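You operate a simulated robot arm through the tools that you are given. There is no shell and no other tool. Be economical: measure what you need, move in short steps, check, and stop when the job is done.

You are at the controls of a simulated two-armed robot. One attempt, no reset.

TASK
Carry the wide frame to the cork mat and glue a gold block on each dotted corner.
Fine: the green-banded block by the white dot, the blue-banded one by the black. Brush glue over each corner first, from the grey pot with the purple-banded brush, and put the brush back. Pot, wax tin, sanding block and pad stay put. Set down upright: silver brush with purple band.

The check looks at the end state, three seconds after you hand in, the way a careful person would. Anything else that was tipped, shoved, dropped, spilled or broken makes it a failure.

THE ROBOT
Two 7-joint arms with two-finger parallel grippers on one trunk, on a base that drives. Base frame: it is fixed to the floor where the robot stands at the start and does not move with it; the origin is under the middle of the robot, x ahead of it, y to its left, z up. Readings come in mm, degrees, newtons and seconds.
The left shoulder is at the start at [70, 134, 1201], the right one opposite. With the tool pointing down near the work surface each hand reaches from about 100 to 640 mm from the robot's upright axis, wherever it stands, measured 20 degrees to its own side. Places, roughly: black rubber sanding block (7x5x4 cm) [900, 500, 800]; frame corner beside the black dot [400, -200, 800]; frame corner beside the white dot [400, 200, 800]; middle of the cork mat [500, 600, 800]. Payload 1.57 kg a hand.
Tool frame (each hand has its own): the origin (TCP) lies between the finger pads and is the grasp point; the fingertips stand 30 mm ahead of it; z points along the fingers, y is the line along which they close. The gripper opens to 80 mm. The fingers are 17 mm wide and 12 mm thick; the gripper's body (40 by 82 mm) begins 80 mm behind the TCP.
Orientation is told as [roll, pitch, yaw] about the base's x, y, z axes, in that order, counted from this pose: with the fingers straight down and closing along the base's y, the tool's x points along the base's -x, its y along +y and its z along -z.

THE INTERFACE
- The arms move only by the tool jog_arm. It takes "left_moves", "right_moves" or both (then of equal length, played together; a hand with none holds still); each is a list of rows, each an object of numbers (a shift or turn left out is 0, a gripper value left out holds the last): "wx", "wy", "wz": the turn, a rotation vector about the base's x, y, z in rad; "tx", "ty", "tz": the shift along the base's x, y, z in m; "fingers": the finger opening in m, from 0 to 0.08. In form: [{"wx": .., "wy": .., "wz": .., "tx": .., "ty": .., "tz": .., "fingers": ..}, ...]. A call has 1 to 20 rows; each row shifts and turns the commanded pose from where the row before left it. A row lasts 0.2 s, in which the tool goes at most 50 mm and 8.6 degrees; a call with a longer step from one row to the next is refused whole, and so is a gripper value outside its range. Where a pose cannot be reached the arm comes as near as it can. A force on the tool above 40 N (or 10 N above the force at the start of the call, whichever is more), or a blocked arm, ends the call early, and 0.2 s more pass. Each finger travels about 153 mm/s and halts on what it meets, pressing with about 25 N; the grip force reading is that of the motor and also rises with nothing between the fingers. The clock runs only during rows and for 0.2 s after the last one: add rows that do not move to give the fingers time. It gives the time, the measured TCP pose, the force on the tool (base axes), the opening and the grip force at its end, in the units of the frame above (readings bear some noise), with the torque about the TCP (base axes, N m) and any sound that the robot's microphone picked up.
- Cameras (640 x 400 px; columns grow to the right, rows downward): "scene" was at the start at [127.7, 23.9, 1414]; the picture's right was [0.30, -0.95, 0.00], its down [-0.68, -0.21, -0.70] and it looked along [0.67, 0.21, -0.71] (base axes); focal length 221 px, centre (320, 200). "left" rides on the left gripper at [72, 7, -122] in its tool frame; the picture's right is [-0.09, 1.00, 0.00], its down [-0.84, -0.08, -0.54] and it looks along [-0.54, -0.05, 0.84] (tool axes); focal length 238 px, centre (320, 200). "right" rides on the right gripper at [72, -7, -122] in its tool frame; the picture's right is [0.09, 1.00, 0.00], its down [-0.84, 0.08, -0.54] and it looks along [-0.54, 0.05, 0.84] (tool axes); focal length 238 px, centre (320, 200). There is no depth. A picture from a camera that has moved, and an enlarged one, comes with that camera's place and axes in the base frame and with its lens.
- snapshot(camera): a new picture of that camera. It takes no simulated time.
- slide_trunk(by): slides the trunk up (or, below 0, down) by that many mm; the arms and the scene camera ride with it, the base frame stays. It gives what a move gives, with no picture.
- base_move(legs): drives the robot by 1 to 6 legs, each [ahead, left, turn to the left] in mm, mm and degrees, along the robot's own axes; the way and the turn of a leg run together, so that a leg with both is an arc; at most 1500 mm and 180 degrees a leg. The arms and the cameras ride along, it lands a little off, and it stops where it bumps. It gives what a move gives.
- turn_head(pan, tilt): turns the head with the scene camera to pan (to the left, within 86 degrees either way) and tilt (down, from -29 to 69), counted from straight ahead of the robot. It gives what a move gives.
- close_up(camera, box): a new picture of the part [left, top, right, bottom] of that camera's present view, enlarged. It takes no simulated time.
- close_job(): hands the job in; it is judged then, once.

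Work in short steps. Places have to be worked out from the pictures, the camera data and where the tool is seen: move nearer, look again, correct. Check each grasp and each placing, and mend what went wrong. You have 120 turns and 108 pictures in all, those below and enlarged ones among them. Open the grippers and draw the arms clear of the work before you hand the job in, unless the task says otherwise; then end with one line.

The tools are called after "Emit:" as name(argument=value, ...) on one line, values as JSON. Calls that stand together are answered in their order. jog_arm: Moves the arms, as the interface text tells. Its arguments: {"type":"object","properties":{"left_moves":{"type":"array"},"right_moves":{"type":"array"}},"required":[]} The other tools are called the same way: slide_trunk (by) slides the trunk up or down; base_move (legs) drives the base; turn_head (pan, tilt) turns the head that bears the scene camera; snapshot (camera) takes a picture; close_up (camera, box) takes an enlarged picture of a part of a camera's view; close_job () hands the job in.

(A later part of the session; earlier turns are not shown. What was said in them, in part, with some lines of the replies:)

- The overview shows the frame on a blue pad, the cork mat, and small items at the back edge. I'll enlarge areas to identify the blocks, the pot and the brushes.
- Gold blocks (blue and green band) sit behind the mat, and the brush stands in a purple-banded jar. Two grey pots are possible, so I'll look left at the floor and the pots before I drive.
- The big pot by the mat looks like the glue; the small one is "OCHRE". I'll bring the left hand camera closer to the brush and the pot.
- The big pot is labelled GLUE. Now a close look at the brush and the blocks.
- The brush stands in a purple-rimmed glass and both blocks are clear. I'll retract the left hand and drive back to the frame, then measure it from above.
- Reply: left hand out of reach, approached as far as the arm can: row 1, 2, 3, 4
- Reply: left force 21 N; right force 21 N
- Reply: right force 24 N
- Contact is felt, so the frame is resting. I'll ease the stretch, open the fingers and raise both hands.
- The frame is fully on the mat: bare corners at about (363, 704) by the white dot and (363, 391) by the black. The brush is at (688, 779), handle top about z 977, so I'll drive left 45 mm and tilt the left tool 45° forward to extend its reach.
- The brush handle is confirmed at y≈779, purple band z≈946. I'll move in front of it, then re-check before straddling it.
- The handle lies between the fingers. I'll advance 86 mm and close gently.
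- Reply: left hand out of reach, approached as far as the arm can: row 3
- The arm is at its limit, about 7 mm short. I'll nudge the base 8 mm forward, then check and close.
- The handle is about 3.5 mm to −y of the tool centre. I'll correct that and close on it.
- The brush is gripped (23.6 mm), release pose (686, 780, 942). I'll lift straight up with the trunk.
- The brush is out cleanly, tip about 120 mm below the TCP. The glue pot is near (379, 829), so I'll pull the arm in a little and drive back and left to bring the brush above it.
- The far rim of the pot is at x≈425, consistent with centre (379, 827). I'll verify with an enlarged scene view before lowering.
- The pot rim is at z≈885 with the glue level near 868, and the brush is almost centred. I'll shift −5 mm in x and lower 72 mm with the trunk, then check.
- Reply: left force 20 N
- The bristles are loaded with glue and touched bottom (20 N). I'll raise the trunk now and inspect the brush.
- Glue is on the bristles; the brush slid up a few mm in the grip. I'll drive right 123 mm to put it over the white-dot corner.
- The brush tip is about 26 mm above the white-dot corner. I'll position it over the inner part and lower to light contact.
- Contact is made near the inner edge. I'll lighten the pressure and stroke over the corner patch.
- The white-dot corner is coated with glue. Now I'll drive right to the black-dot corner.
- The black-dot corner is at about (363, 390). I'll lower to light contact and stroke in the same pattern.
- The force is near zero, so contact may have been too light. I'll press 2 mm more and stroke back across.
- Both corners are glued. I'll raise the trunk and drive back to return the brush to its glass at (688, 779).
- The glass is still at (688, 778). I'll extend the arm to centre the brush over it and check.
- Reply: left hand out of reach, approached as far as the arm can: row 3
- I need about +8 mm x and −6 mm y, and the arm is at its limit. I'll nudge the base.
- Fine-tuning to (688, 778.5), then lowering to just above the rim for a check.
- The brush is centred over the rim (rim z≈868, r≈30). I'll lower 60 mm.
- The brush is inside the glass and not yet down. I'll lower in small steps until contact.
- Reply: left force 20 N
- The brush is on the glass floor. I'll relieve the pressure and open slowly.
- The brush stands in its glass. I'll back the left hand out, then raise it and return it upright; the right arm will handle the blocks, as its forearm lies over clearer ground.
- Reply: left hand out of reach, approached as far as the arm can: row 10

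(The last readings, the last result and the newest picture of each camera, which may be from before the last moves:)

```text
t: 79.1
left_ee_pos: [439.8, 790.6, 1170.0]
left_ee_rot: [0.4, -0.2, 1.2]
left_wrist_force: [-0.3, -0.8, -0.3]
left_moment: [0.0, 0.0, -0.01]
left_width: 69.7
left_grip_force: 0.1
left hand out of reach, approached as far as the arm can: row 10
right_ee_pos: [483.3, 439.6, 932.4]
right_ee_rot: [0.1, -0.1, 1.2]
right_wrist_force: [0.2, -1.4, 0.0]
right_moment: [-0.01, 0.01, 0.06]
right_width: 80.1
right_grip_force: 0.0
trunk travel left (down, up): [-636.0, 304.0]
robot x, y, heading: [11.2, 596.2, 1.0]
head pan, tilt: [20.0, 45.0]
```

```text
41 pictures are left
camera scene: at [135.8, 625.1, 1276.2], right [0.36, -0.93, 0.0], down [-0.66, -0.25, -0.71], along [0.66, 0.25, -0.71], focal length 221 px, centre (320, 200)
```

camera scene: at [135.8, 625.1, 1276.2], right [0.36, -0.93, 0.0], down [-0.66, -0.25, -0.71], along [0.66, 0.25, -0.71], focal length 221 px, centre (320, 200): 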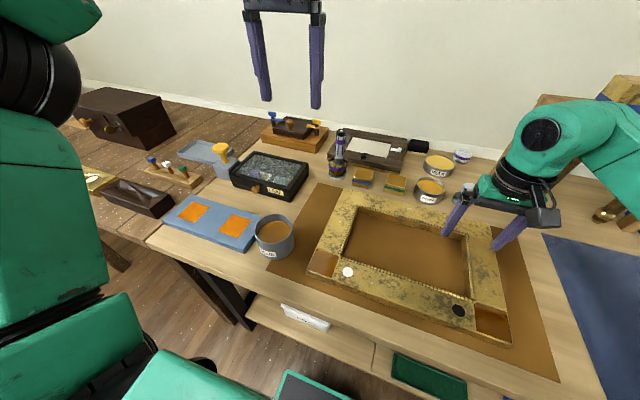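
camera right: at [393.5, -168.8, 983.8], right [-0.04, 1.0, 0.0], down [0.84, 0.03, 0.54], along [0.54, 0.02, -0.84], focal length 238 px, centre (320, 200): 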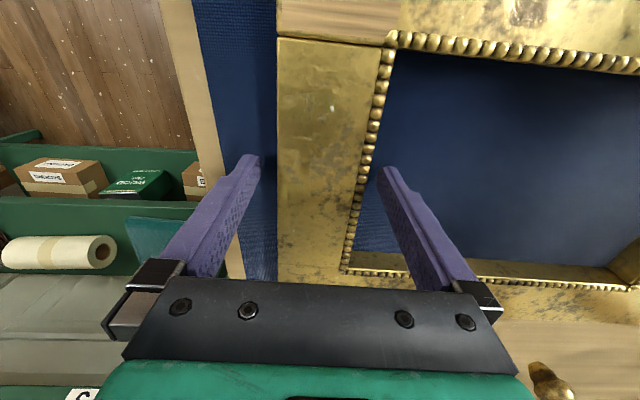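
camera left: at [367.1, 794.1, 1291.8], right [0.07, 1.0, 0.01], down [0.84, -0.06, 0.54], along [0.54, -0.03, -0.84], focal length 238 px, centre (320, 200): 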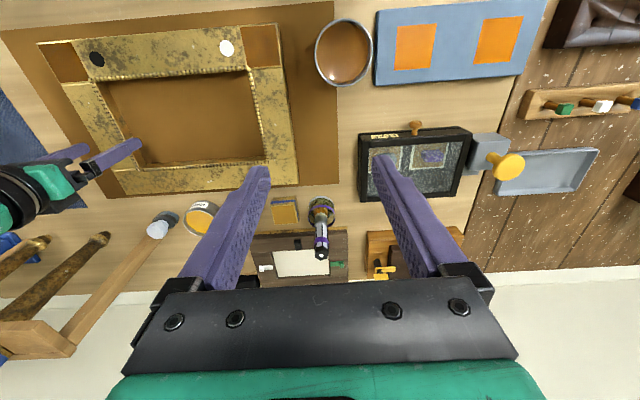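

The brush stands upright and both glued patches are visible. I'll enlarge the view to measure the blocks and the corners.

Emit:
close_up(camera="scene", box=[300, 120, 460, 220])

Emit:
close_up(camera="left", box=[20, 0, 340, 200])

```text
4.00 times, centred on (380, 170) of scene
camera zoom: at [135.8, 625.1, 1276.2], right [0.36, -0.93, 0.0], down [-0.66, -0.25, -0.71], along [0.66, 0.25, -0.71], focal length 886 px, centre (80, 320)
```

zoom: 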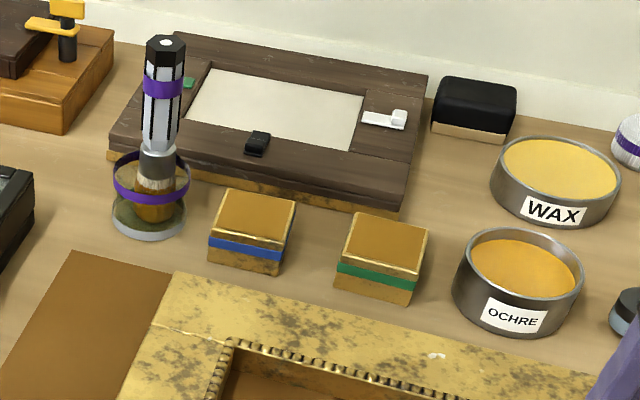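

```text
2.00 times, centred on (180, 100) of left
camera zoom: at [367.1, 794.1, 1291.8], right [0.07, 1.0, 0.01], down [0.84, -0.06, 0.54], along [0.54, -0.03, -0.84], focal length 477 px, centre (600, 400)
```

zoom: 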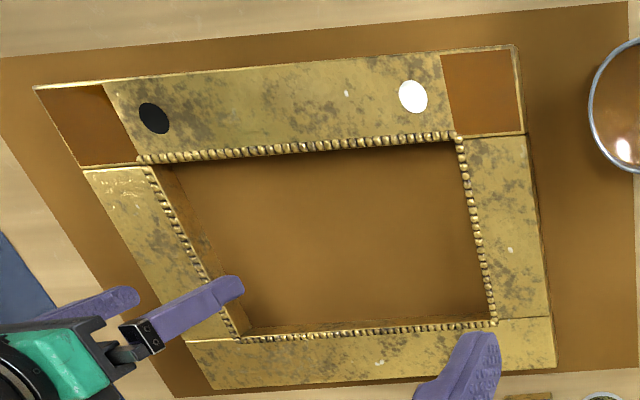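

Corners are fully coated. Blue block ≈(686, 693), green ≈(690, 597), each about 55 mm square and 30 mm high. I'll tilt the right tool 45° forward and drive left so the right shoulder faces the blue block.

Emit:
jog_arm(right_moves=[{"wy": -0.131, "tz": 0.02}, {"wy": -0.131, "tz": 0.02}, {"wy": -0.131, "tz": 0.02}, {"wy": -0.131}, {"wy": -0.131}, {"wy": -0.131}, {}])

Emit:
base_move(legs=[[0, 228, -1.1]])

Emit:
snapshot(camera="right")

Emit:
snapshot(camera="scene")

```text
t: 80.7
left_ee_pos: [442.5, 791.0, 1169.4]
left_ee_rot: [0.4, -0.1, 1.2]
left_wrist_force: [-0.4, -0.1, 0.3]
left_moment: [0.01, 0.01, -0.03]
left_width: 70.1
left_grip_force: 0.0
right_ee_pos: [482.1, 438.8, 991.5]
right_ee_rot: [-1.4, -45.2, 1.9]
right_wrist_force: [-0.1, 0.7, 0.8]
right_moment: [0.0, 0.03, -0.04]
right_width: 79.9
right_grip_force: 0.0
trunk travel left (down, up): [-636.0, 304.0]
robot x, y, heading: [10.7, 597.9, 0.9]
head pan, tilt: [20.0, 45.0]
```

```text
t: 82.4
left_ee_pos: [445.3, 1009.5, 1168.6]
left_ee_rot: [0.4, -0.2, -0.1]
left_wrist_force: [-0.5, 0.0, -0.6]
left_moment: [-0.01, 0.01, 0.02]
left_width: 69.9
left_grip_force: 0.1
right_ee_pos: [478.1, 657.0, 992.2]
right_ee_rot: [-1.4, -45.1, 0.4]
right_wrist_force: [-0.6, 0.8, 0.1]
right_moment: [-0.03, -0.02, -0.02]
right_width: 79.6
right_grip_force: 0.1
trunk travel left (down, up): [-636.0, 304.0]
robot x, y, heading: [7.8, 828.0, -0.2]
head pan, tilt: [20.0, 45.0]
```

```text
38 pictures are left
camera right: at [341.0, 652.2, 1026.7], right [-0.06, 0.99, -0.08], down [0.21, 0.09, 0.97], along [0.98, 0.04, -0.21], focal length 238 px, centre (320, 200)
```

right: 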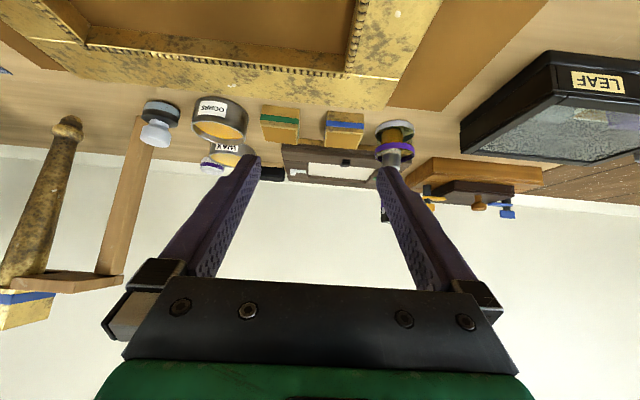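

```text
37 pictures are left
camera scene: at [136.2, 852.5, 1276.1], right [0.34, -0.94, 0.0], down [-0.67, -0.24, -0.71], along [0.67, 0.24, -0.71], focal length 221 px, centre (320, 200)
```

scene: 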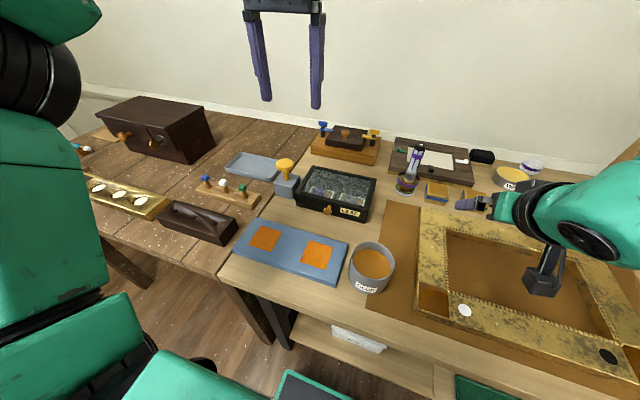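

I'll level the tool's closing axis, narrow the opening to 66 mm (the glass is close on the left), and approach to (612, 693, 905).

Emit:
jog_arm(right_moves=[{"wx": 0.017, "wz": 0.01, "tx": 0.03, "ty": 0.009, "tz": -0.022, "fingers": 0.066}, {"tx": 0.034, "ty": 0.009, "tz": -0.022}, {"tx": 0.034, "ty": 0.009, "tz": -0.022}, {"tx": 0.034, "ty": 0.009, "tz": -0.021}, {}])

Emit:
snapshot(camera="right")

```text
t: 83.6
left_ee_pos: [444.2, 1011.0, 1170.4]
left_ee_rot: [0.4, -0.3, 0.0]
left_wrist_force: [1.4, -0.1, 0.0]
left_moment: [-0.02, -0.05, 0.04]
left_width: 70.2
left_grip_force: 0.0
right_ee_pos: [608.7, 693.3, 904.3]
right_ee_rot: [0.0, -45.1, 0.1]
right_wrist_force: [0.1, -0.1, 1.2]
right_moment: [-0.02, 0.04, 0.0]
right_width: 66.3
right_grip_force: 0.0
trunk travel left (down, up): [-636.0, 304.0]
robot x, y, heading: [8.4, 823.4, -0.5]
head pan, tilt: [20.0, 45.0]
```

```text
36 pictures are left
camera right: at [472.1, 686.7, 940.1], right [-0.07, 1.0, -0.07], down [0.21, 0.08, 0.98], along [0.98, 0.05, -0.21], focal length 238 px, centre (320, 200)
```

right: 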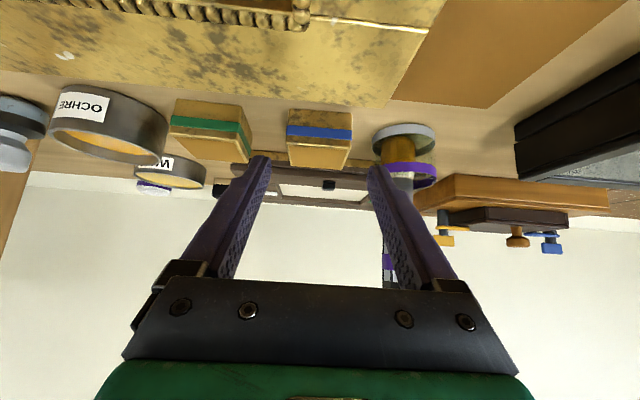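

The blue block is at (685, 692), consistent. I'll advance to x=685 at z≈890, above the block top.

Emit:
jog_arm(right_moves=[{"tx": 0.025, "ty": -0.001, "tz": -0.005}, {"tx": 0.025, "tz": -0.005}, {"tx": 0.026, "tz": -0.004}, {}])

Emit:
snapshot(camera="right")

Emit:
snapshot(camera="scene")

```text
t: 84.6
left_ee_pos: [446.5, 1009.8, 1169.5]
left_ee_rot: [0.4, -0.3, -0.1]
left_wrist_force: [-0.1, 0.0, -0.2]
left_moment: [0.0, 0.02, -0.01]
left_width: 70.3
left_grip_force: 0.1
right_ee_pos: [686.3, 692.5, 889.2]
right_ee_rot: [0.0, -45.0, 0.1]
right_wrist_force: [-0.5, 0.5, 0.2]
right_moment: [-0.04, 0.01, 0.0]
right_width: 65.7
right_grip_force: 0.1
trunk travel left (down, up): [-636.0, 304.0]
robot x, y, heading: [9.8, 824.9, -0.3]
head pan, tilt: [20.0, 45.0]
```

```text
35 pictures are left
camera right: at [549.5, 685.6, 925.1], right [-0.07, 1.0, -0.07], down [0.21, 0.08, 0.98], along [0.98, 0.05, -0.21], focal length 238 px, centre (320, 200)
```

right: 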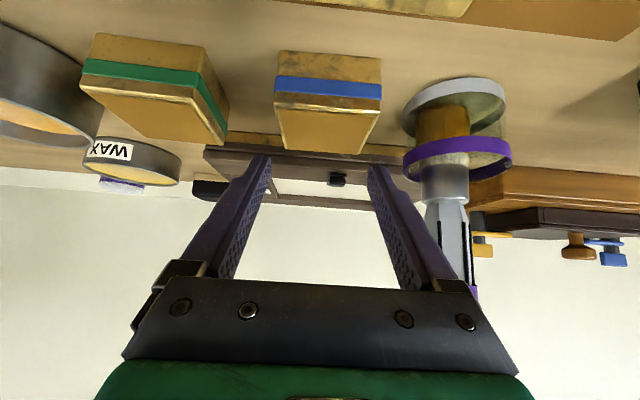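

```text
34 pictures are left
camera scene: at [135.9, 852.9, 1276.1], right [0.34, -0.94, 0.0], down [-0.67, -0.24, -0.71], along [0.67, 0.24, -0.71], focal length 221 px, centre (320, 200)
```

scene: 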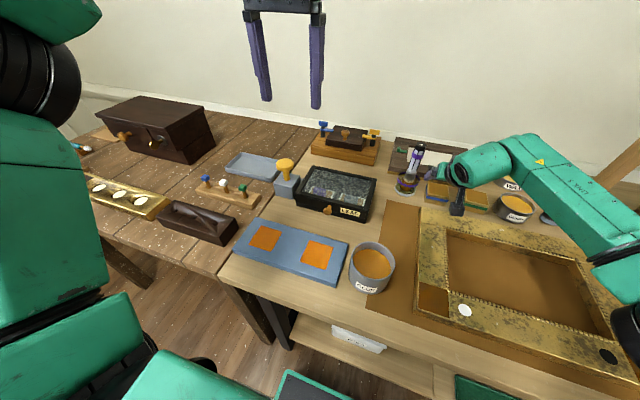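

Alignment is good (1.5 mm correction). I'll lower 40 mm with the trunk so the fingers straddle the block.

Emit:
jog_arm(right_moves=[{"ty": -0.0015}, {}])

Emit:
slide_trunk(by=-40)

Emit:
snapshot(camera="right")

```text
t: 85.2
left_ee_pos: [444.8, 1009.7, 1169.4]
left_ee_rot: [0.4, -0.3, -0.1]
left_wrist_force: [-0.3, -0.5, 0.3]
left_moment: [0.05, 0.01, 0.01]
left_width: 70.1
left_grip_force: 0.1
right_ee_pos: [686.9, 691.6, 890.5]
right_ee_rot: [-0.1, -45.1, 0.2]
right_wrist_force: [-0.8, 0.2, -0.7]
right_moment: [0.01, -0.05, -0.01]
right_width: 65.8
right_grip_force: 0.1
trunk travel left (down, up): [-636.0, 304.0]
robot x, y, heading: [9.3, 828.8, -0.5]
head pan, tilt: [20.0, 45.0]
```

```text
t: 86.0
left_ee_pos: [443.7, 1010.3, 1129.7]
left_ee_rot: [0.4, -0.3, -0.1]
left_wrist_force: [-0.1, -0.1, -0.2]
left_moment: [0.03, 0.0, 0.01]
left_width: 69.8
left_grip_force: 0.1
right_ee_pos: [686.2, 691.9, 850.9]
right_ee_rot: [0.1, -45.2, 0.1]
right_wrist_force: [-0.6, 0.0, 0.1]
right_moment: [0.03, 0.01, 0.0]
right_width: 65.9
right_grip_force: 0.0
trunk travel left (down, up): [-596.0, 344.0]
robot x, y, heading: [9.6, 824.9, -0.4]
head pan, tilt: [20.0, 45.0]
```

```text
33 pictures are left
camera right: at [549.1, 684.1, 885.5], right [-0.07, 1.0, -0.07], down [0.21, 0.08, 0.98], along [0.98, 0.05, -0.21], focal length 238 px, centre (320, 200)
```

right: 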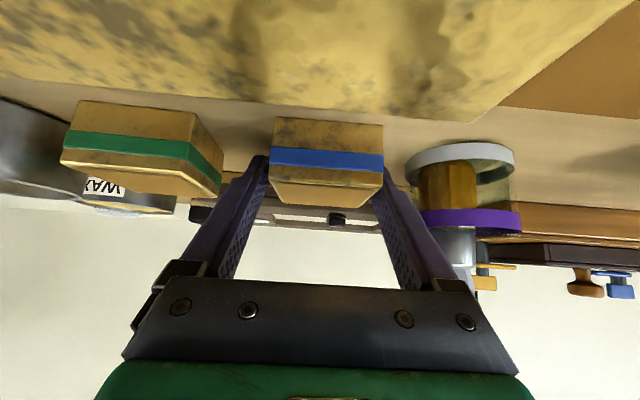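

The fingers straddle the block centred. I'll close and test-lift.

Emit:
jog_arm(right_moves=[{"fingers": 0.06}, {"fingers": 0.056}, {"fingers": 0.05}, {"fingers": 0.045}, {}])

Emit:
slide_trunk(by=80)

Emit:
snapshot(camera="right")

```text
t: 87.2
left_ee_pos: [444.9, 1010.8, 1129.5]
left_ee_rot: [0.4, -0.2, -0.1]
left_wrist_force: [0.3, -0.9, 0.2]
left_moment: [0.0, 0.01, -0.01]
left_width: 69.9
left_grip_force: 0.0
right_ee_pos: [686.2, 691.0, 850.9]
right_ee_rot: [0.0, -45.2, 0.1]
right_wrist_force: [-1.1, -1.2, -0.1]
right_moment: [0.02, 0.02, 0.0]
right_width: 55.3
right_grip_force: 24.7
trunk travel left (down, up): [-596.0, 344.0]
robot x, y, heading: [11.0, 827.0, -0.2]
head pan, tilt: [20.0, 45.0]
```

```text
t: 88.4
left_ee_pos: [444.8, 1010.7, 1209.9]
left_ee_rot: [0.4, -0.2, -0.2]
left_wrist_force: [0.6, -0.5, 0.5]
left_moment: [0.04, -0.03, -0.02]
left_width: 69.7
left_grip_force: 0.2
right_ee_pos: [686.7, 692.7, 930.0]
right_ee_rot: [-0.1, -45.1, 0.0]
right_wrist_force: [0.2, -0.6, -0.2]
right_moment: [0.0, -0.01, 0.03]
right_width: 55.1
right_grip_force: 25.3
trunk travel left (down, up): [-676.0, 264.0]
robot x, y, heading: [11.1, 825.9, -0.5]
head pan, tilt: [20.0, 45.0]
```

```text
32 pictures are left
camera right: at [549.6, 684.1, 965.1], right [-0.07, 1.0, -0.07], down [0.21, 0.08, 0.98], along [0.98, 0.05, -0.21], focal length 238 px, centre (320, 200)
```

right: 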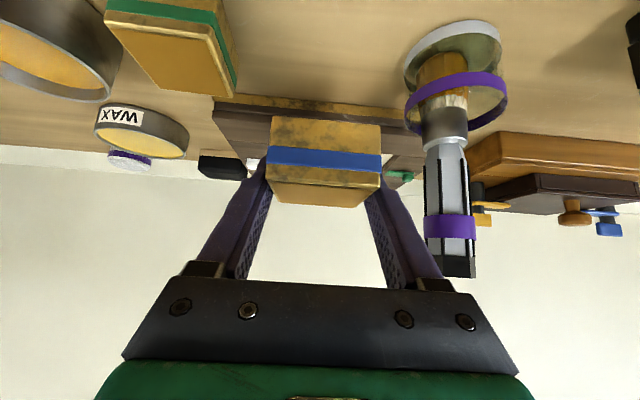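

The blue block is held (55 mm). I'll drive back and right so it sits above the black-dot corner.

Emit:
base_move(legs=[[-318, 0, 0], [0, -302, 0.3]])

Emit:
turn_head(pan=-5, tilt=45)

Emit:
snapshot(camera="right")

Emit:
snapshot(camera="scene")

```text
t: 92.2
left_ee_pos: [126.3, 716.1, 1209.2]
left_ee_rot: [0.4, -0.2, -0.1]
left_wrist_force: [-0.3, 0.1, -0.9]
left_moment: [-0.02, 0.03, 0.01]
left_width: 70.2
left_grip_force: 0.0
right_ee_pos: [365.8, 395.4, 930.5]
right_ee_rot: [-0.1, -45.2, 0.2]
right_wrist_force: [-0.2, 0.5, -0.4]
right_moment: [0.02, 0.0, 0.01]
right_width: 55.4
right_grip_force: 24.7
trunk travel left (down, up): [-676.0, 264.0]
robot x, y, heading: [-314.6, 530.0, -0.4]
head pan, tilt: [20.0, 45.0]
```

```text
t: 93.1
left_ee_pos: [124.1, 713.9, 1210.6]
left_ee_rot: [0.5, -0.2, 0.0]
left_wrist_force: [0.7, 0.1, -0.2]
left_moment: [-0.02, 0.01, 0.0]
left_width: 70.1
left_grip_force: 0.1
right_ee_pos: [365.6, 394.6, 930.2]
right_ee_rot: [0.1, -45.1, 0.3]
right_wrist_force: [0.2, 0.2, -0.9]
right_moment: [0.0, -0.01, -0.01]
right_width: 55.3
right_grip_force: 25.1
trunk travel left (down, up): [-676.0, 264.0]
robot x, y, heading: [-309.6, 527.5, -0.2]
head pan, tilt: [-5.0, 45.0]
```

```text
31 pictures are left
camera right: at [229.3, 388.0, 965.3], right [-0.07, 1.0, -0.07], down [0.21, 0.08, 0.98], along [0.98, 0.05, -0.21], focal length 238 px, centre (320, 200)
```

right: 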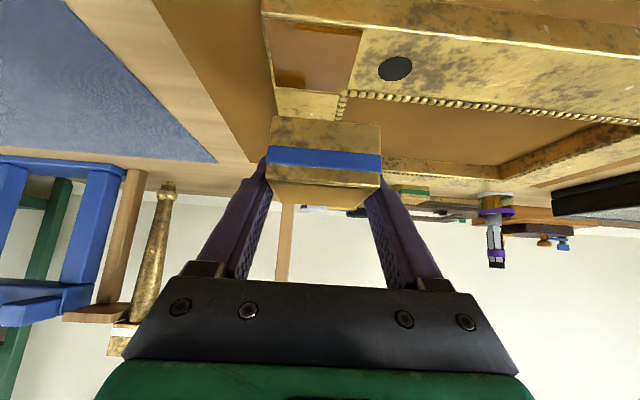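

```text
30 pictures are left
camera scene: at [-179.6, 521.8, 1316.0], right [-0.09, -1.0, 0.0], down [-0.7, 0.07, -0.71], along [0.7, -0.07, -0.71], focal length 221 px, centre (320, 200)
```

scene: 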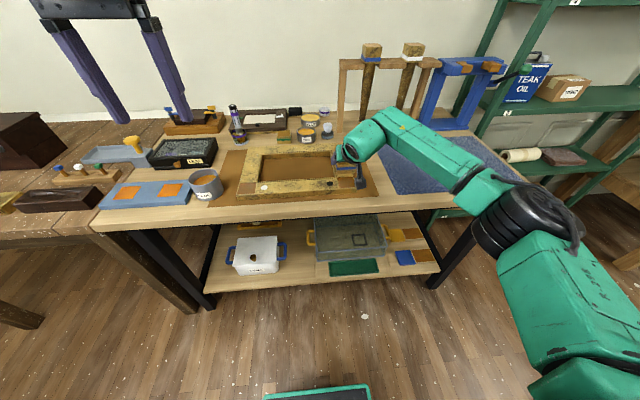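

From this camera the patch centre is about (364, 384–389). I'll shift to y≈388, lower to about 17 mm above and look closely.

Emit:
jog_arm(right_moves=[{"ty": -0.006, "tx": -0.001}, {}])

Emit:
slide_trunk(by=-40)

Emit:
close_up(camera="right", box=[200, 0, 440, 210])

Emit:
close_up(camera="scene", box=[300, 110, 400, 180])

```text
t: 93.7
left_ee_pos: [122.8, 713.9, 1209.6]
left_ee_rot: [0.4, -0.3, -0.1]
left_wrist_force: [0.4, 0.1, 0.1]
left_moment: [0.01, -0.03, -0.02]
left_width: 69.9
left_grip_force: 0.1
right_ee_pos: [365.1, 389.1, 930.5]
right_ee_rot: [0.0, -45.1, 0.2]
right_wrist_force: [-0.1, -1.0, -0.7]
right_moment: [0.01, 0.03, -0.02]
right_width: 55.3
right_grip_force: 24.9
trunk travel left (down, up): [-676.0, 264.0]
robot x, y, heading: [-308.7, 530.6, -0.4]
head pan, tilt: [-5.0, 45.0]
```

```text
t: 94.5
left_ee_pos: [123.8, 713.6, 1168.9]
left_ee_rot: [0.5, -0.2, -0.1]
left_wrist_force: [0.0, -0.1, 0.3]
left_moment: [0.0, 0.0, -0.03]
left_width: 70.0
left_grip_force: 0.1
right_ee_pos: [363.7, 389.4, 889.6]
right_ee_rot: [0.0, -45.1, 0.0]
right_wrist_force: [-0.9, 0.1, -0.2]
right_moment: [0.01, 0.02, 0.02]
right_width: 55.1
right_grip_force: 24.8
trunk travel left (down, up): [-636.0, 304.0]
robot x, y, heading: [-309.3, 528.9, -0.3]
head pan, tilt: [-5.0, 45.0]
```

```text
1.90 times, centred on (320, 105) of right
camera zoom: at [227.8, 381.5, 925.2], right [-0.07, 1.0, -0.07], down [0.21, 0.08, 0.98], along [0.98, 0.05, -0.21], focal length 454 px, centre (320, 381)
```

zoom: 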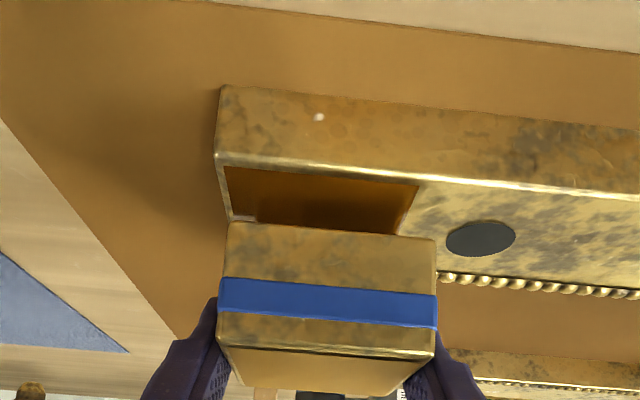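

```text
5.71 times, centred on (350, 145) of scene
camera zoom: at [-180.0, 521.4, 1276.0], right [-0.09, -1.0, 0.0], down [-0.7, 0.07, -0.71], along [0.7, -0.07, -0.71], focal length 1265 px, centre (149, 514)
```

zoom: 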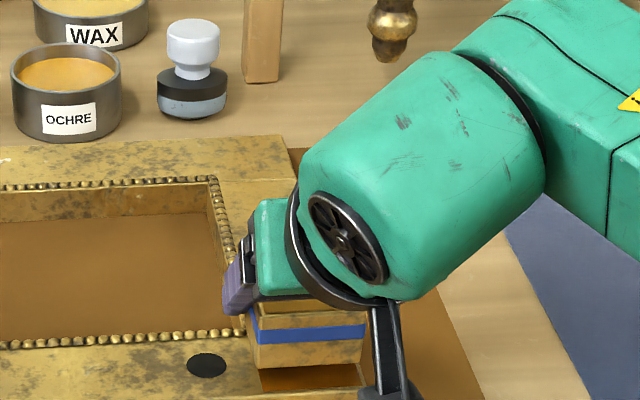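

The block is about 4 mm too far inward and about 2 mm far. I'll correct that, then lower to contact.

Emit:
jog_arm(right_moves=[{"tx": -0.002, "ty": -0.004}, {"tz": -0.006}, {"tz": -0.005}, {}])

Emit:
close_up(camera="right", box=[200, 20, 440, 210])

```text
t: 95.5
left_ee_pos: [124.6, 714.1, 1169.5]
left_ee_rot: [0.4, -0.2, -0.1]
left_wrist_force: [-0.9, 0.3, -0.8]
left_moment: [-0.02, 0.01, -0.05]
left_width: 69.9
left_grip_force: 0.1
right_ee_pos: [363.9, 384.3, 878.9]
right_ee_rot: [0.1, -45.1, 0.1]
right_wrist_force: [-0.1, 0.2, -0.9]
right_moment: [0.01, 0.02, -0.01]
right_width: 55.3
right_grip_force: 24.3
trunk travel left (down, up): [-636.0, 304.0]
robot x, y, heading: [-314.2, 529.0, -0.3]
head pan, tilt: [-5.0, 45.0]
```

```text
2.11 times, centred on (320, 115) of right
camera zoom: at [226.6, 377.2, 913.8], right [-0.07, 1.0, -0.07], down [0.21, 0.08, 0.98], along [0.98, 0.05, -0.21], focal length 502 px, centre (320, 379)
```

zoom: 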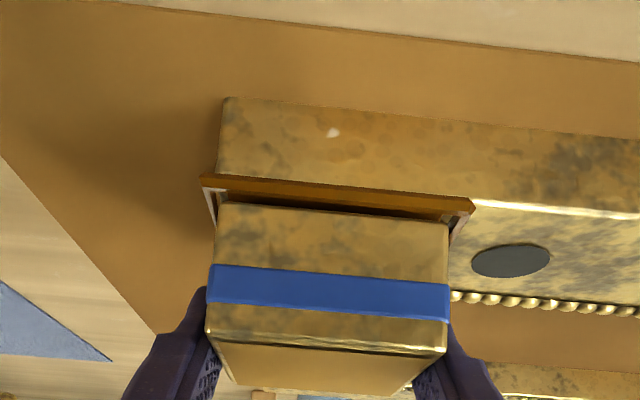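

An orange glue bead is visible around the block's base. I'll lower gently the remaining few mm until contact.

Emit:
jog_arm(right_moves=[{"tz": -0.002}, {"tz": -0.002}, {}])

Emit:
close_up(camera="right", box=[200, 20, 440, 210])

```text
t: 96.3
left_ee_pos: [124.7, 714.4, 1169.1]
left_ee_rot: [0.4, -0.2, -0.1]
left_wrist_force: [-0.2, 0.1, -0.2]
left_moment: [0.01, 0.0, 0.0]
left_width: 69.9
left_grip_force: 0.1
right_ee_pos: [363.4, 385.3, 875.8]
right_ee_rot: [0.1, -45.1, 0.1]
right_wrist_force: [-0.8, 0.8, -0.5]
right_moment: [-0.01, 0.02, 0.03]
right_width: 55.3
right_grip_force: 25.4
trunk travel left (down, up): [-636.0, 304.0]
robot x, y, heading: [-312.6, 526.9, -0.3]
head pan, tilt: [-5.0, 45.0]
```

```text
2.11 times, centred on (320, 115) of right
camera zoom: at [226.8, 377.7, 910.4], right [-0.07, 1.0, -0.07], down [0.21, 0.08, 0.98], along [0.98, 0.05, -0.21], focal length 502 px, centre (320, 379)
```

zoom: 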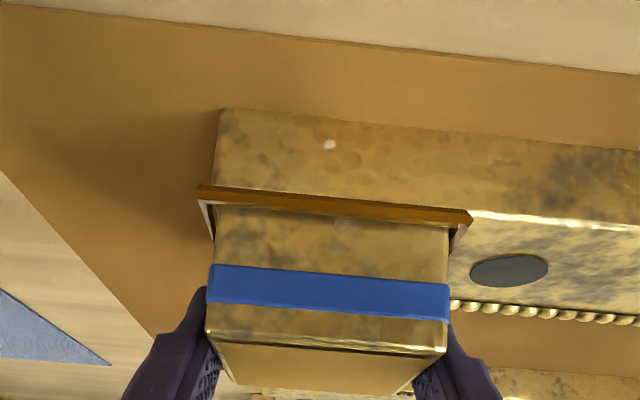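

Still no contact force; the alignment looks centred. I'll lower further in 1.5 mm steps.

Emit:
jog_arm(right_moves=[{"tz": -0.0015}, {"tz": -0.0015}, {}])

Emit:
jog_arm(right_moves=[{"tz": -0.0015}, {}])

```text
t: 97.1
left_ee_pos: [123.9, 714.0, 1171.6]
left_ee_rot: [0.5, -0.3, 0.0]
left_wrist_force: [0.0, 0.0, 0.2]
left_moment: [0.01, -0.02, 0.03]
left_width: 69.9
left_grip_force: 0.0
right_ee_pos: [363.2, 385.1, 874.3]
right_ee_rot: [0.0, -45.4, 0.1]
right_wrist_force: [3.3, -1.5, 8.5]
right_moment: [-0.09, 0.18, 0.01]
right_width: 55.4
right_grip_force: 25.0
trunk travel left (down, up): [-636.0, 304.0]
robot x, y, heading: [-308.8, 531.1, -0.5]
head pan, tilt: [-5.0, 45.0]
```

```text
t: 97.7
left_ee_pos: [122.5, 714.6, 1169.6]
left_ee_rot: [0.5, -0.2, -0.1]
left_wrist_force: [-0.6, -0.2, 0.1]
left_moment: [0.01, -0.04, 0.03]
left_width: 70.2
left_grip_force: 0.0
right_ee_pos: [362.4, 385.3, 874.1]
right_ee_rot: [0.1, -45.4, 0.0]
right_wrist_force: [6.4, -2.7, 17.5]
right_moment: [0.0, 0.22, 0.01]
right_width: 55.4
right_grip_force: 24.7
trunk travel left (down, up): [-636.0, 304.0]
robot x, y, heading: [-311.9, 530.8, -0.5]
head pan, tilt: [-5.0, 45.0]
```

Firm contact (17 N). I'll hold about a second for the glue, relieve pressure, open to 66 mm and lift away.

Emit:
jog_arm(right_moves=[{}, {}, {}, {}, {}, {"tz": 0.002}, {"fingers": 0.058}, {"fingers": 0.066}, {"fingers": 0.068}, {"tz": 0.01}, {"tz": 0.03}, {"tz": 0.03}, {}])

Emit:
snapshot(camera="right")

Emit:
close_up(camera="scene", box=[230, 100, 400, 200])

```text
t: 100.5
left_ee_pos: [124.8, 713.8, 1170.1]
left_ee_rot: [0.4, -0.2, 0.0]
left_wrist_force: [-0.5, 0.7, -0.1]
left_moment: [-0.02, 0.04, -0.02]
left_width: 69.9
left_grip_force: 0.1
right_ee_pos: [363.2, 384.2, 943.1]
right_ee_rot: [0.0, -45.0, 0.0]
right_wrist_force: [0.2, -0.2, 0.0]
right_moment: [0.01, 0.01, 0.01]
right_width: 68.0
right_grip_force: 0.1
trunk travel left (down, up): [-636.0, 304.0]
robot x, y, heading: [-311.3, 528.4, -0.2]
head pan, tilt: [-5.0, 45.0]
```

```text
25 pictures are left
camera right: at [225.6, 376.8, 978.0], right [-0.07, 1.0, -0.07], down [0.21, 0.08, 0.98], along [0.98, 0.05, -0.21], focal length 238 px, centre (320, 200)
```

right: 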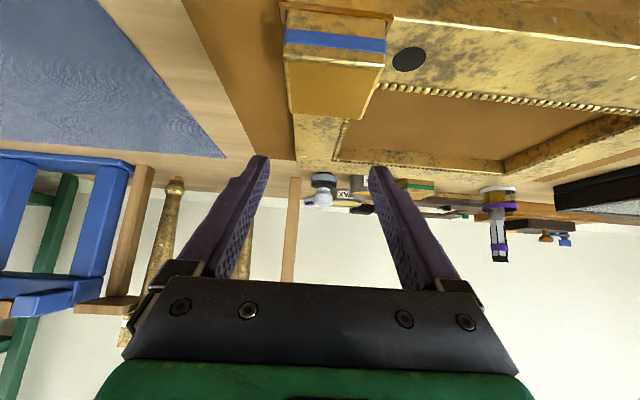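

```text
3.76 times, centred on (315, 150) of scene
camera zoom: at [-179.4, 521.4, 1276.0], right [-0.09, -1.0, 0.0], down [-0.7, 0.07, -0.71], along [0.7, -0.07, -0.71], focal length 834 px, centre (339, 388)
```

zoom: 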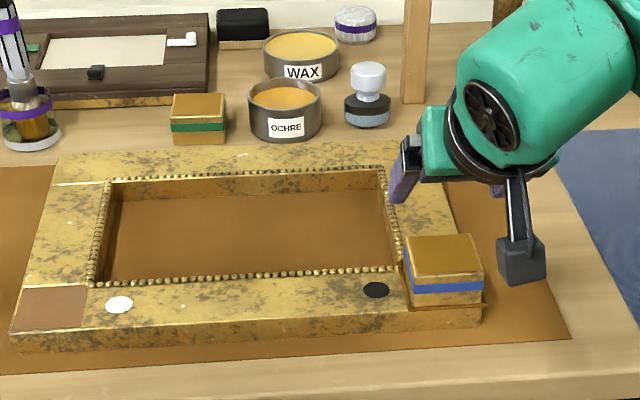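

The blue-banded block sits squarely on the black-dot corner. Now I'll drive to the green block.

Emit:
base_move(legs=[[0, 213, 0.3], [248, 0, 0]])

Emit:
snapshot(camera="right")

```text
t: 103.6
left_ee_pos: [369.9, 927.0, 1170.0]
left_ee_rot: [0.4, -0.3, 0.1]
left_wrist_force: [-0.6, -0.1, 0.8]
left_moment: [0.04, 0.0, 0.0]
left_width: 70.0
left_grip_force: 0.0
right_ee_pos: [609.9, 597.8, 942.6]
right_ee_rot: [0.0, -45.2, 0.2]
right_wrist_force: [0.2, 0.0, -0.2]
right_moment: [0.02, -0.01, -0.03]
right_width: 68.2
right_grip_force: 0.1
trunk travel left (down, up): [-636.0, 304.0]
robot x, y, heading: [-64.3, 742.6, 0.1]
head pan, tilt: [-5.0, 45.0]
```

```text
23 pictures are left
camera right: at [472.7, 589.7, 978.3], right [-0.07, 1.0, -0.07], down [0.21, 0.08, 0.98], along [0.98, 0.06, -0.21], focal length 238 px, centre (320, 200)
```

right: 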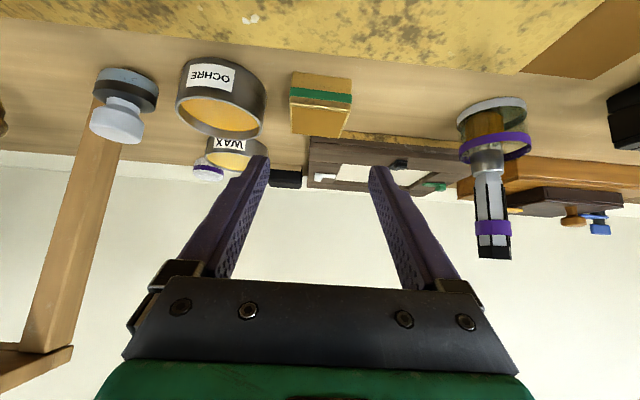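

The green block is at about (690, 596). I'll drive 74 mm forward, then jog over it.

Emit:
base_move(legs=[[74, 0, 0]])

Emit:
jog_arm(right_moves=[{"tx": 0.004, "ty": -0.002, "tz": -0.02, "fingers": 0.066}, {"tz": -0.02}, {"tz": -0.012}, {}])

Emit:
snapshot(camera="right")

```text
t: 104.6
left_ee_pos: [443.7, 925.7, 1171.4]
left_ee_rot: [0.5, -0.4, 0.1]
left_wrist_force: [1.2, -0.8, 0.7]
left_moment: [0.02, 0.01, 0.01]
left_width: 70.1
left_grip_force: 0.1
right_ee_pos: [681.5, 597.6, 943.2]
right_ee_rot: [0.0, -45.2, 0.3]
right_wrist_force: [-0.4, -0.1, -0.2]
right_moment: [-0.02, -0.03, -0.02]
right_width: 67.6
right_grip_force: 0.1
trunk travel left (down, up): [-636.0, 304.0]
robot x, y, heading: [10.2, 739.8, -0.2]
head pan, tilt: [-5.0, 45.0]
```

```text
t: 105.6
left_ee_pos: [444.0, 926.5, 1169.2]
left_ee_rot: [0.4, -0.3, 0.1]
left_wrist_force: [-1.0, -0.3, -0.3]
left_moment: [0.02, -0.01, -0.01]
left_width: 69.8
left_grip_force: 0.1
right_ee_pos: [687.6, 595.6, 890.4]
right_ee_rot: [0.0, -45.1, 0.4]
right_wrist_force: [-0.2, 0.0, -0.2]
right_moment: [0.0, 0.01, -0.01]
right_width: 66.1
right_grip_force: 0.0
trunk travel left (down, up): [-636.0, 304.0]
robot x, y, heading: [10.6, 742.3, -0.2]
head pan, tilt: [-5.0, 45.0]
```

```text
22 pictures are left
camera right: at [550.4, 588.2, 925.6], right [-0.07, 1.0, -0.07], down [0.21, 0.08, 0.98], along [0.98, 0.06, -0.21], focal length 238 px, centre (320, 200)
```

right: 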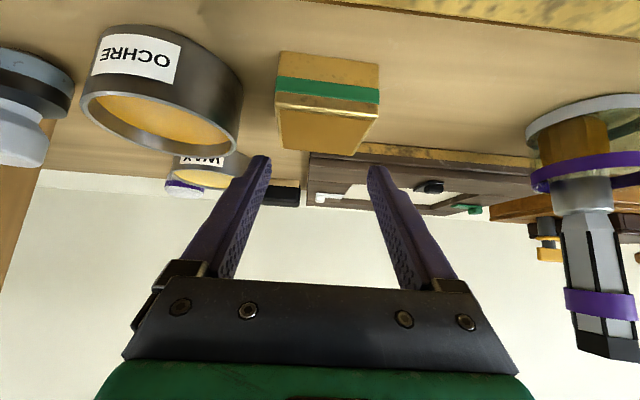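

Alignment matches the blue case. I'll lower 40 mm and close.

Emit:
jog_arm(right_moves=[{"tx": 0.002}, {}])

Emit:
slide_trunk(by=-40)

Emit:
snapshot(camera="right")

```text
t: 106.2
left_ee_pos: [444.9, 926.3, 1169.5]
left_ee_rot: [0.4, -0.3, 0.1]
left_wrist_force: [0.8, 0.1, -0.4]
left_moment: [-0.01, -0.03, -0.01]
left_width: 70.1
left_grip_force: 0.0
right_ee_pos: [688.7, 595.2, 890.4]
right_ee_rot: [0.0, -45.1, 0.3]
right_wrist_force: [0.1, 0.5, 0.1]
right_moment: [0.01, 0.04, 0.0]
right_width: 66.0
right_grip_force: 0.1
trunk travel left (down, up): [-636.0, 304.0]
robot x, y, heading: [10.7, 736.0, 0.1]
head pan, tilt: [-5.0, 45.0]
```

```text
t: 107.0
left_ee_pos: [444.3, 925.4, 1129.3]
left_ee_rot: [0.4, -0.3, 0.1]
left_wrist_force: [0.5, 0.0, -0.8]
left_moment: [-0.01, 0.01, 0.05]
left_width: 70.2
left_grip_force: 0.1
right_ee_pos: [688.9, 596.0, 851.6]
right_ee_rot: [0.0, -45.1, 0.3]
right_wrist_force: [0.4, -1.1, 0.0]
right_moment: [-0.01, -0.01, 0.02]
right_width: 66.0
right_grip_force: 0.1
trunk travel left (down, up): [-596.0, 344.0]
robot x, y, heading: [8.0, 739.2, 0.1]
head pan, tilt: [-5.0, 45.0]
```

```text
21 pictures are left
camera right: at [552.2, 588.0, 886.1], right [-0.07, 1.0, -0.07], down [0.21, 0.08, 0.98], along [0.98, 0.06, -0.21], focal length 238 px, centre (320, 200)
```

right: 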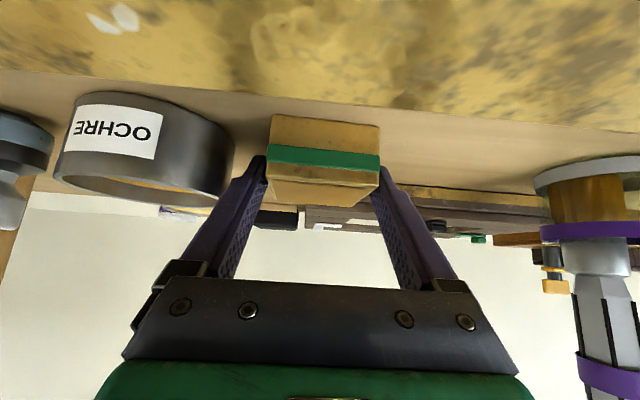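

The green block is straddled. I'll close, then lift with the trunk.

Emit:
jog_arm(right_moves=[{"fingers": 0.06}, {"fingers": 0.056}, {"fingers": 0.05}, {"fingers": 0.045}, {}])

Emit:
slide_trunk(by=80)

Emit:
base_move(legs=[[-323, 0, 0], [0, 106, 0]])

Emit:
snapshot(camera="right")

```text
t: 108.2
left_ee_pos: [445.2, 926.6, 1129.2]
left_ee_rot: [0.4, -0.3, 0.1]
left_wrist_force: [0.0, -0.3, -0.2]
left_moment: [0.0, 0.0, 0.0]
left_width: 69.8
left_grip_force: 0.1
right_ee_pos: [689.5, 596.5, 851.2]
right_ee_rot: [0.0, -45.1, 0.3]
right_wrist_force: [-0.5, 1.1, 0.3]
right_moment: [-0.02, -0.03, 0.01]
right_width: 55.2
right_grip_force: 24.8
trunk travel left (down, up): [-596.0, 344.0]
robot x, y, heading: [11.7, 738.1, -0.1]
head pan, tilt: [-5.0, 45.0]
```

```text
t: 109.4
left_ee_pos: [446.0, 925.7, 1209.2]
left_ee_rot: [0.5, -0.1, 0.1]
left_wrist_force: [0.3, 0.1, -0.2]
left_moment: [-0.01, -0.01, 0.02]
left_width: 69.9
left_grip_force: 0.1
right_ee_pos: [688.5, 596.2, 930.7]
right_ee_rot: [0.0, -45.1, 0.3]
right_wrist_force: [-0.2, 0.0, -0.5]
right_moment: [0.01, 0.03, -0.03]
right_width: 55.4
right_grip_force: 24.9
trunk travel left (down, up): [-676.0, 264.0]
robot x, y, heading: [8.7, 743.1, -0.1]
head pan, tilt: [-5.0, 45.0]
```

```text
t: 112.3
left_ee_pos: [120.8, 1031.6, 1210.3]
left_ee_rot: [0.5, -0.3, 0.1]
left_wrist_force: [-0.2, -0.3, 0.5]
left_moment: [0.0, -0.01, -0.01]
left_width: 70.1
left_grip_force: 0.0
right_ee_pos: [365.2, 702.2, 929.8]
right_ee_rot: [0.1, -45.1, 0.2]
right_wrist_force: [0.6, 0.0, -1.1]
right_moment: [0.0, -0.03, 0.02]
right_width: 55.1
right_grip_force: 25.1
trunk travel left (down, up): [-676.0, 264.0]
robot x, y, heading: [-314.2, 847.7, -0.2]
head pan, tilt: [-5.0, 45.0]
```

```text
20 pictures are left
camera right: at [228.4, 693.3, 965.9], right [-0.07, 1.0, -0.06], down [0.21, 0.08, 0.98], along [0.98, 0.06, -0.21], focal length 238 px, centre (320, 200)
```

right: 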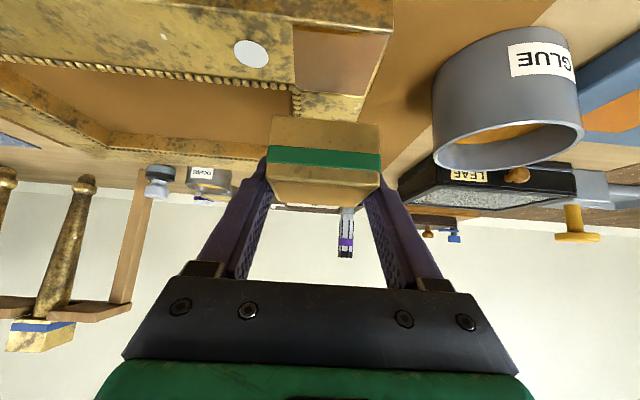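

The patch centre is around (364.5, 705). I'll shift +3 mm in y, lower 45 mm and look closely.

Emit:
jog_arm(right_moves=[{"ty": 0.003, "tx": -0.001}, {}])

Emit:
slide_trunk(by=-40)

Emit:
close_up(camera="right", box=[200, 0, 440, 210])

```text
t: 112.9
left_ee_pos: [120.5, 1032.2, 1209.5]
left_ee_rot: [0.5, -0.3, 0.1]
left_wrist_force: [0.1, 0.1, -0.5]
left_moment: [-0.01, 0.03, 0.0]
left_width: 70.1
left_grip_force: 0.2
right_ee_pos: [363.7, 704.9, 931.0]
right_ee_rot: [-0.1, -45.0, 0.3]
right_wrist_force: [-0.4, 0.0, -0.8]
right_moment: [-0.04, 0.02, -0.01]
right_width: 55.3
right_grip_force: 24.9
trunk travel left (down, up): [-676.0, 264.0]
robot x, y, heading: [-314.0, 845.1, -0.1]
head pan, tilt: [-5.0, 45.0]
```

```text
t: 113.8
left_ee_pos: [120.3, 1032.4, 1169.4]
left_ee_rot: [0.4, -0.3, 0.2]
left_wrist_force: [-0.5, 0.6, -0.5]
left_moment: [-0.04, 0.01, 0.02]
left_width: 70.1
left_grip_force: 0.0
right_ee_pos: [363.2, 703.9, 890.4]
right_ee_rot: [0.0, -45.1, 0.3]
right_wrist_force: [-1.0, -0.1, -0.8]
right_moment: [0.01, 0.02, -0.02]
right_width: 55.2
right_grip_force: 25.4
trunk travel left (down, up): [-636.0, 304.0]
robot x, y, heading: [-313.5, 847.3, -0.2]
head pan, tilt: [-5.0, 45.0]
```

```text
1.90 times, centred on (320, 105) of right
camera zoom: at [227.0, 697.2, 925.9], right [-0.07, 1.0, -0.07], down [0.21, 0.08, 0.98], along [0.98, 0.06, -0.21], focal length 454 px, centre (320, 381)
```

zoom: 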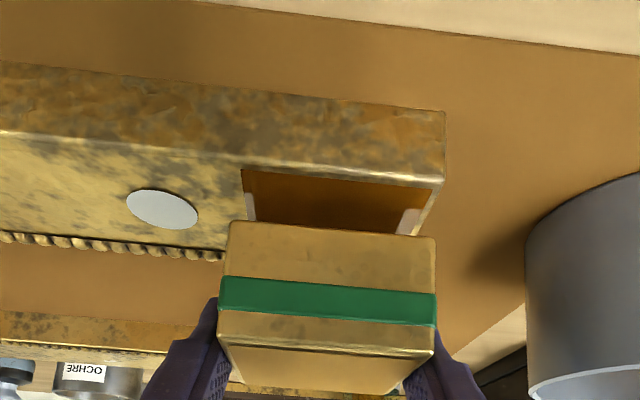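

The block is within 1–2 mm of the patch centre. I'll nudge it and lower toward contact.

Emit:
jog_arm(right_moves=[{"tx": 0.001, "ty": 0.0015}, {"tz": -0.006}, {"tz": -0.005}, {"tz": -0.003}, {}])

Emit:
close_up(camera="right", box=[200, 20, 440, 210])

```text
t: 115.0
left_ee_pos: [120.9, 1032.9, 1169.5]
left_ee_rot: [0.4, -0.3, 0.1]
left_wrist_force: [-0.9, 0.1, 0.5]
left_moment: [-0.01, 0.0, 0.01]
left_width: 70.2
left_grip_force: 0.0
right_ee_pos: [364.8, 707.2, 876.1]
right_ee_rot: [0.0, -45.1, 0.4]
right_wrist_force: [0.5, -0.6, -0.2]
right_moment: [0.0, 0.0, 0.02]
right_width: 55.3
right_grip_force: 25.5
trunk travel left (down, up): [-636.0, 304.0]
robot x, y, heading: [-316.8, 848.1, -0.1]
head pan, tilt: [-5.0, 45.0]
```

```text
2.11 times, centred on (320, 115) of right
camera zoom: at [228.0, 699.6, 911.5], right [-0.07, 1.0, -0.07], down [0.21, 0.08, 0.98], along [0.98, 0.06, -0.21], focal length 502 px, centre (320, 379)
```

zoom: 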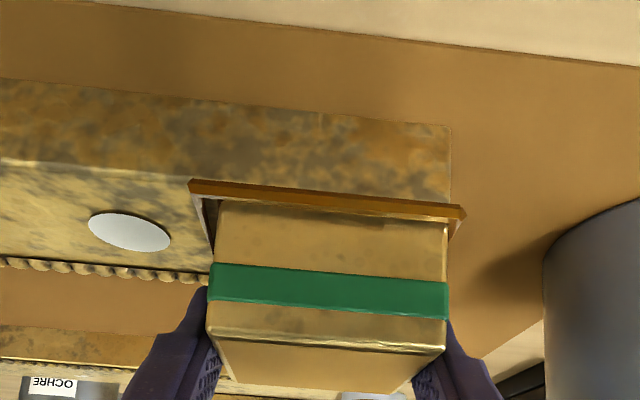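

Nearly down and centred to about 1 mm. I'll finish lowering to contact.

Emit:
jog_arm(right_moves=[{"ty": -0.001, "tz": -0.0015}, {"tz": -0.0015}, {"tz": -0.0015}, {}])

```text
t: 116.0
left_ee_pos: [118.8, 1033.0, 1170.0]
left_ee_rot: [0.4, -0.3, 0.1]
left_wrist_force: [-0.5, 0.0, -0.4]
left_moment: [0.04, 0.02, -0.01]
left_width: 70.0
left_grip_force: 0.0
right_ee_pos: [365.2, 707.4, 874.7]
right_ee_rot: [-0.1, -45.4, 0.3]
right_wrist_force: [4.8, -0.4, 13.3]
right_moment: [-0.04, 0.2, 0.04]
right_width: 55.3
right_grip_force: 24.8
trunk travel left (down, up): [-636.0, 304.0]
robot x, y, heading: [-317.5, 849.6, -0.3]
head pan, tilt: [-5.0, 45.0]
```

Contact at 13 N. I'll press and hold, relieve pressure, open, and lift away.

Emit:
jog_arm(right_moves=[{"tz": -0.0005}, {}, {}, {}, {}, {"tz": 0.002}, {"fingers": 0.058}, {"fingers": 0.066}, {"fingers": 0.068}, {"tz": 0.01}, {"tz": 0.03}, {"tz": 0.03}, {"tz": 0.03}, {}])

Emit:
turn_head(pan=-20, tilt=42)

Emit:
snapshot(camera="right")

Emit:
close_up(camera="scene", box=[160, 70, 420, 230])

```text
t: 119.0
left_ee_pos: [121.7, 1031.8, 1169.0]
left_ee_rot: [0.5, -0.1, 0.0]
left_wrist_force: [0.2, 0.0, -0.4]
left_moment: [-0.01, -0.01, -0.02]
left_width: 69.8
left_grip_force: 0.1
right_ee_pos: [365.4, 705.4, 972.6]
right_ee_rot: [0.1, -45.1, 0.3]
right_wrist_force: [0.4, 0.2, 0.6]
right_moment: [0.02, 0.01, 0.0]
right_width: 68.0
right_grip_force: 0.0
trunk travel left (down, up): [-636.0, 304.0]
robot x, y, heading: [-311.5, 846.3, -0.4]
head pan, tilt: [-5.0, 45.0]
```

```text
t: 119.7
left_ee_pos: [120.9, 1033.0, 1170.6]
left_ee_rot: [0.4, -0.3, -0.1]
left_wrist_force: [-0.1, -0.4, -0.4]
left_moment: [-0.02, -0.01, -0.02]
left_width: 70.2
left_grip_force: 0.0
right_ee_pos: [365.2, 706.7, 973.6]
right_ee_rot: [0.0, -45.2, 0.4]
right_wrist_force: [-0.2, 0.2, 0.0]
right_moment: [0.0, 0.01, 0.03]
right_width: 68.1
right_grip_force: 0.0
trunk travel left (down, up): [-636.0, 304.0]
robot x, y, heading: [-314.4, 846.4, -0.2]
head pan, tilt: [-20.0, 42.0]
```

```text
17 pictures are left
camera right: at [229.0, 698.6, 1008.4], right [-0.07, 1.0, -0.07], down [0.21, 0.08, 0.98], along [0.98, 0.05, -0.21], focal length 238 px, centre (320, 200)
```

right: 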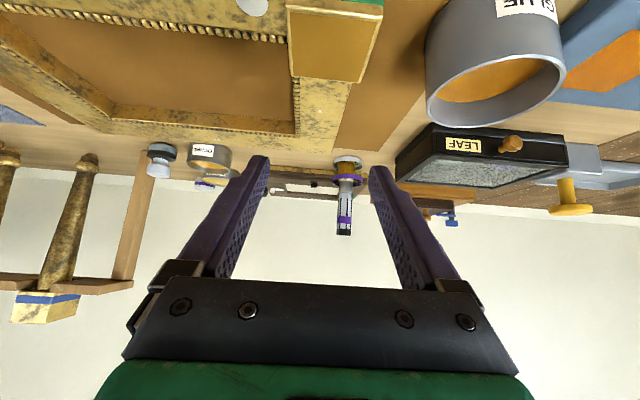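

```text
2.46 times, centred on (290, 150) of scene
camera zoom: at [-185.3, 817.6, 1280.4], right [-0.34, -0.94, 0.0], down [-0.63, 0.23, -0.74], along [0.7, -0.26, -0.67], focal length 545 px, centre (394, 323)
```

zoom: 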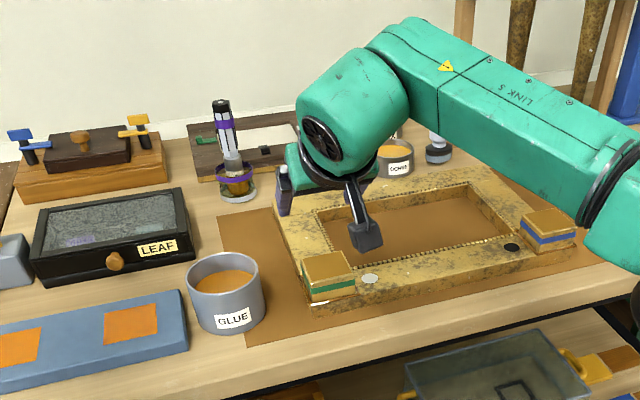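

Both blocks are in place. I'll raise the trunk, back away from the bench, open the grippers fully, and do a final check.

Emit:
slide_trunk(by=80)

Emit:
base_move(legs=[[-260, 0, 0], [0, -250, 0]])

Emit:
jog_arm(left_moves=[{"fingers": 0.08}, {}, {}], right_moves=[{"fingers": 0.08}, {}, {}])

Emit:
turn_head(pan=0, tilt=30)

Emit:
snapshot(camera="scene")

Emit:
close_up(camera="scene", box=[230, 130, 430, 255])

```text
t: 120.9
left_ee_pos: [120.9, 1031.6, 1248.6]
left_ee_rot: [0.5, -0.2, 0.1]
left_wrist_force: [-0.4, 0.2, -0.3]
left_moment: [-0.01, -0.05, 0.01]
left_width: 70.2
left_grip_force: 0.0
right_ee_pos: [365.9, 706.0, 1053.3]
right_ee_rot: [0.0, -45.1, 0.3]
right_wrist_force: [-0.4, 0.0, -0.8]
right_moment: [-0.03, 0.01, -0.01]
right_width: 67.9
right_grip_force: 0.0
trunk travel left (down, up): [-716.0, 224.0]
robot x, y, heading: [-314.8, 845.9, -0.4]
head pan, tilt: [-20.0, 42.0]
```

```text
t: 124.2
left_ee_pos: [-145.0, 790.0, 1249.2]
left_ee_rot: [0.3, -0.2, 0.5]
left_wrist_force: [0.0, 0.2, -0.2]
left_moment: [0.02, 0.01, 0.0]
left_width: 69.9
left_grip_force: 0.1
right_ee_pos: [103.9, 465.0, 1053.3]
right_ee_rot: [-0.2, -45.1, 0.9]
right_wrist_force: [-0.3, 0.5, 1.1]
right_moment: [0.0, 0.05, -0.02]
right_width: 68.0
right_grip_force: 0.0
trunk travel left (down, up): [-716.0, 224.0]
robot x, y, heading: [-576.6, 599.4, 0.4]
head pan, tilt: [-20.0, 42.0]
```

```text
t: 125.0
left_ee_pos: [-143.7, 788.8, 1249.0]
left_ee_rot: [0.4, -0.4, 0.6]
left_wrist_force: [0.8, 0.8, -0.1]
left_moment: [0.01, -0.02, 0.0]
left_width: 79.8
left_grip_force: 0.1
right_ee_pos: [104.0, 464.6, 1052.3]
right_ee_rot: [0.0, -45.2, 0.9]
right_wrist_force: [-0.6, 0.5, -0.1]
right_moment: [0.05, 0.0, 0.03]
right_width: 80.0
right_grip_force: 0.0
trunk travel left (down, up): [-716.0, 224.0]
robot x, y, heading: [-578.6, 597.5, 0.4]
head pan, tilt: [-20.0, 42.0]
```

```text
t: 125.8
left_ee_pos: [-143.2, 788.1, 1250.5]
left_ee_rot: [0.4, -0.2, 0.6]
left_wrist_force: [0.6, -0.1, 0.1]
left_moment: [-0.04, -0.02, -0.01]
left_width: 80.1
left_grip_force: 0.0
right_ee_pos: [104.3, 464.1, 1054.2]
right_ee_rot: [0.0, -45.1, 0.6]
right_wrist_force: [-0.3, 0.2, 0.4]
right_moment: [0.01, 0.0, 0.04]
right_width: 80.0
right_grip_force: 0.1
trunk travel left (down, up): [-716.0, 224.0]
robot x, y, heading: [-580.8, 595.6, 0.3]
head pan, tilt: [0.0, 30.0]
```

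```text
15 pictures are left
camera scene: at [-436.3, 599.2, 1378.6], right [0.0, -1.0, 0.0], down [-0.5, 0.0, -0.87], along [0.87, 0.0, -0.5], focal length 221 px, centre (320, 200)
```

scene: 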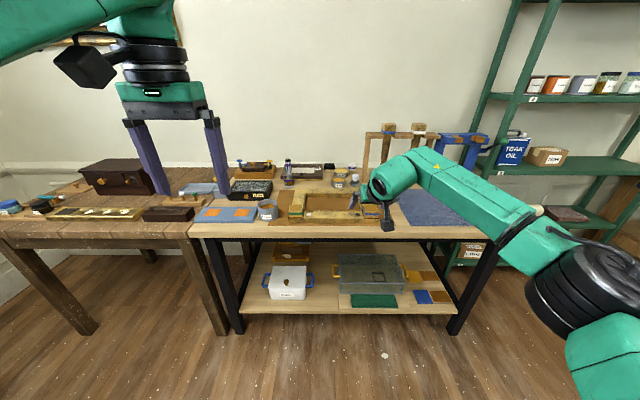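

```text
3.20 times, centred on (330, 192) of scene
camera zoom: at [-436.3, 599.2, 1378.6], right [0.0, -1.0, 0.0], down [-0.5, 0.0, -0.87], along [0.87, 0.0, -0.5], focal length 708 px, centre (288, 224)
```

zoom: 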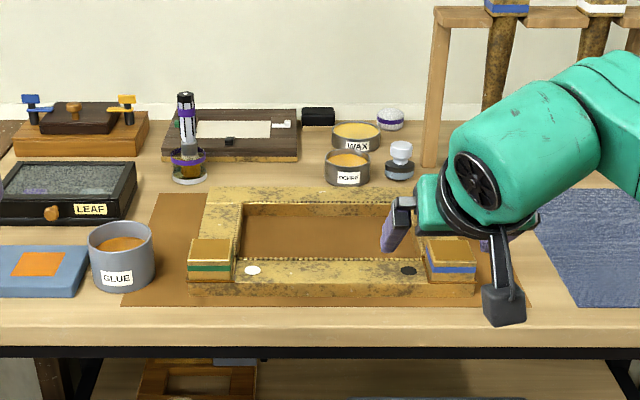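

The final view shows the frame on the mat, green block by the white dot, blue by the black, the brush upright in its glass, and everything else in place. The arms are clear, so I'm handing in.

Emit:
close_job()

```text
The job is handed in.
```

The frame is on the cork mat with both dotted corners glued: green-banded block by the white dot, blue-banded by the black. The brush is back upright in its glass, and the last picture showed nothing else tipped or moved.
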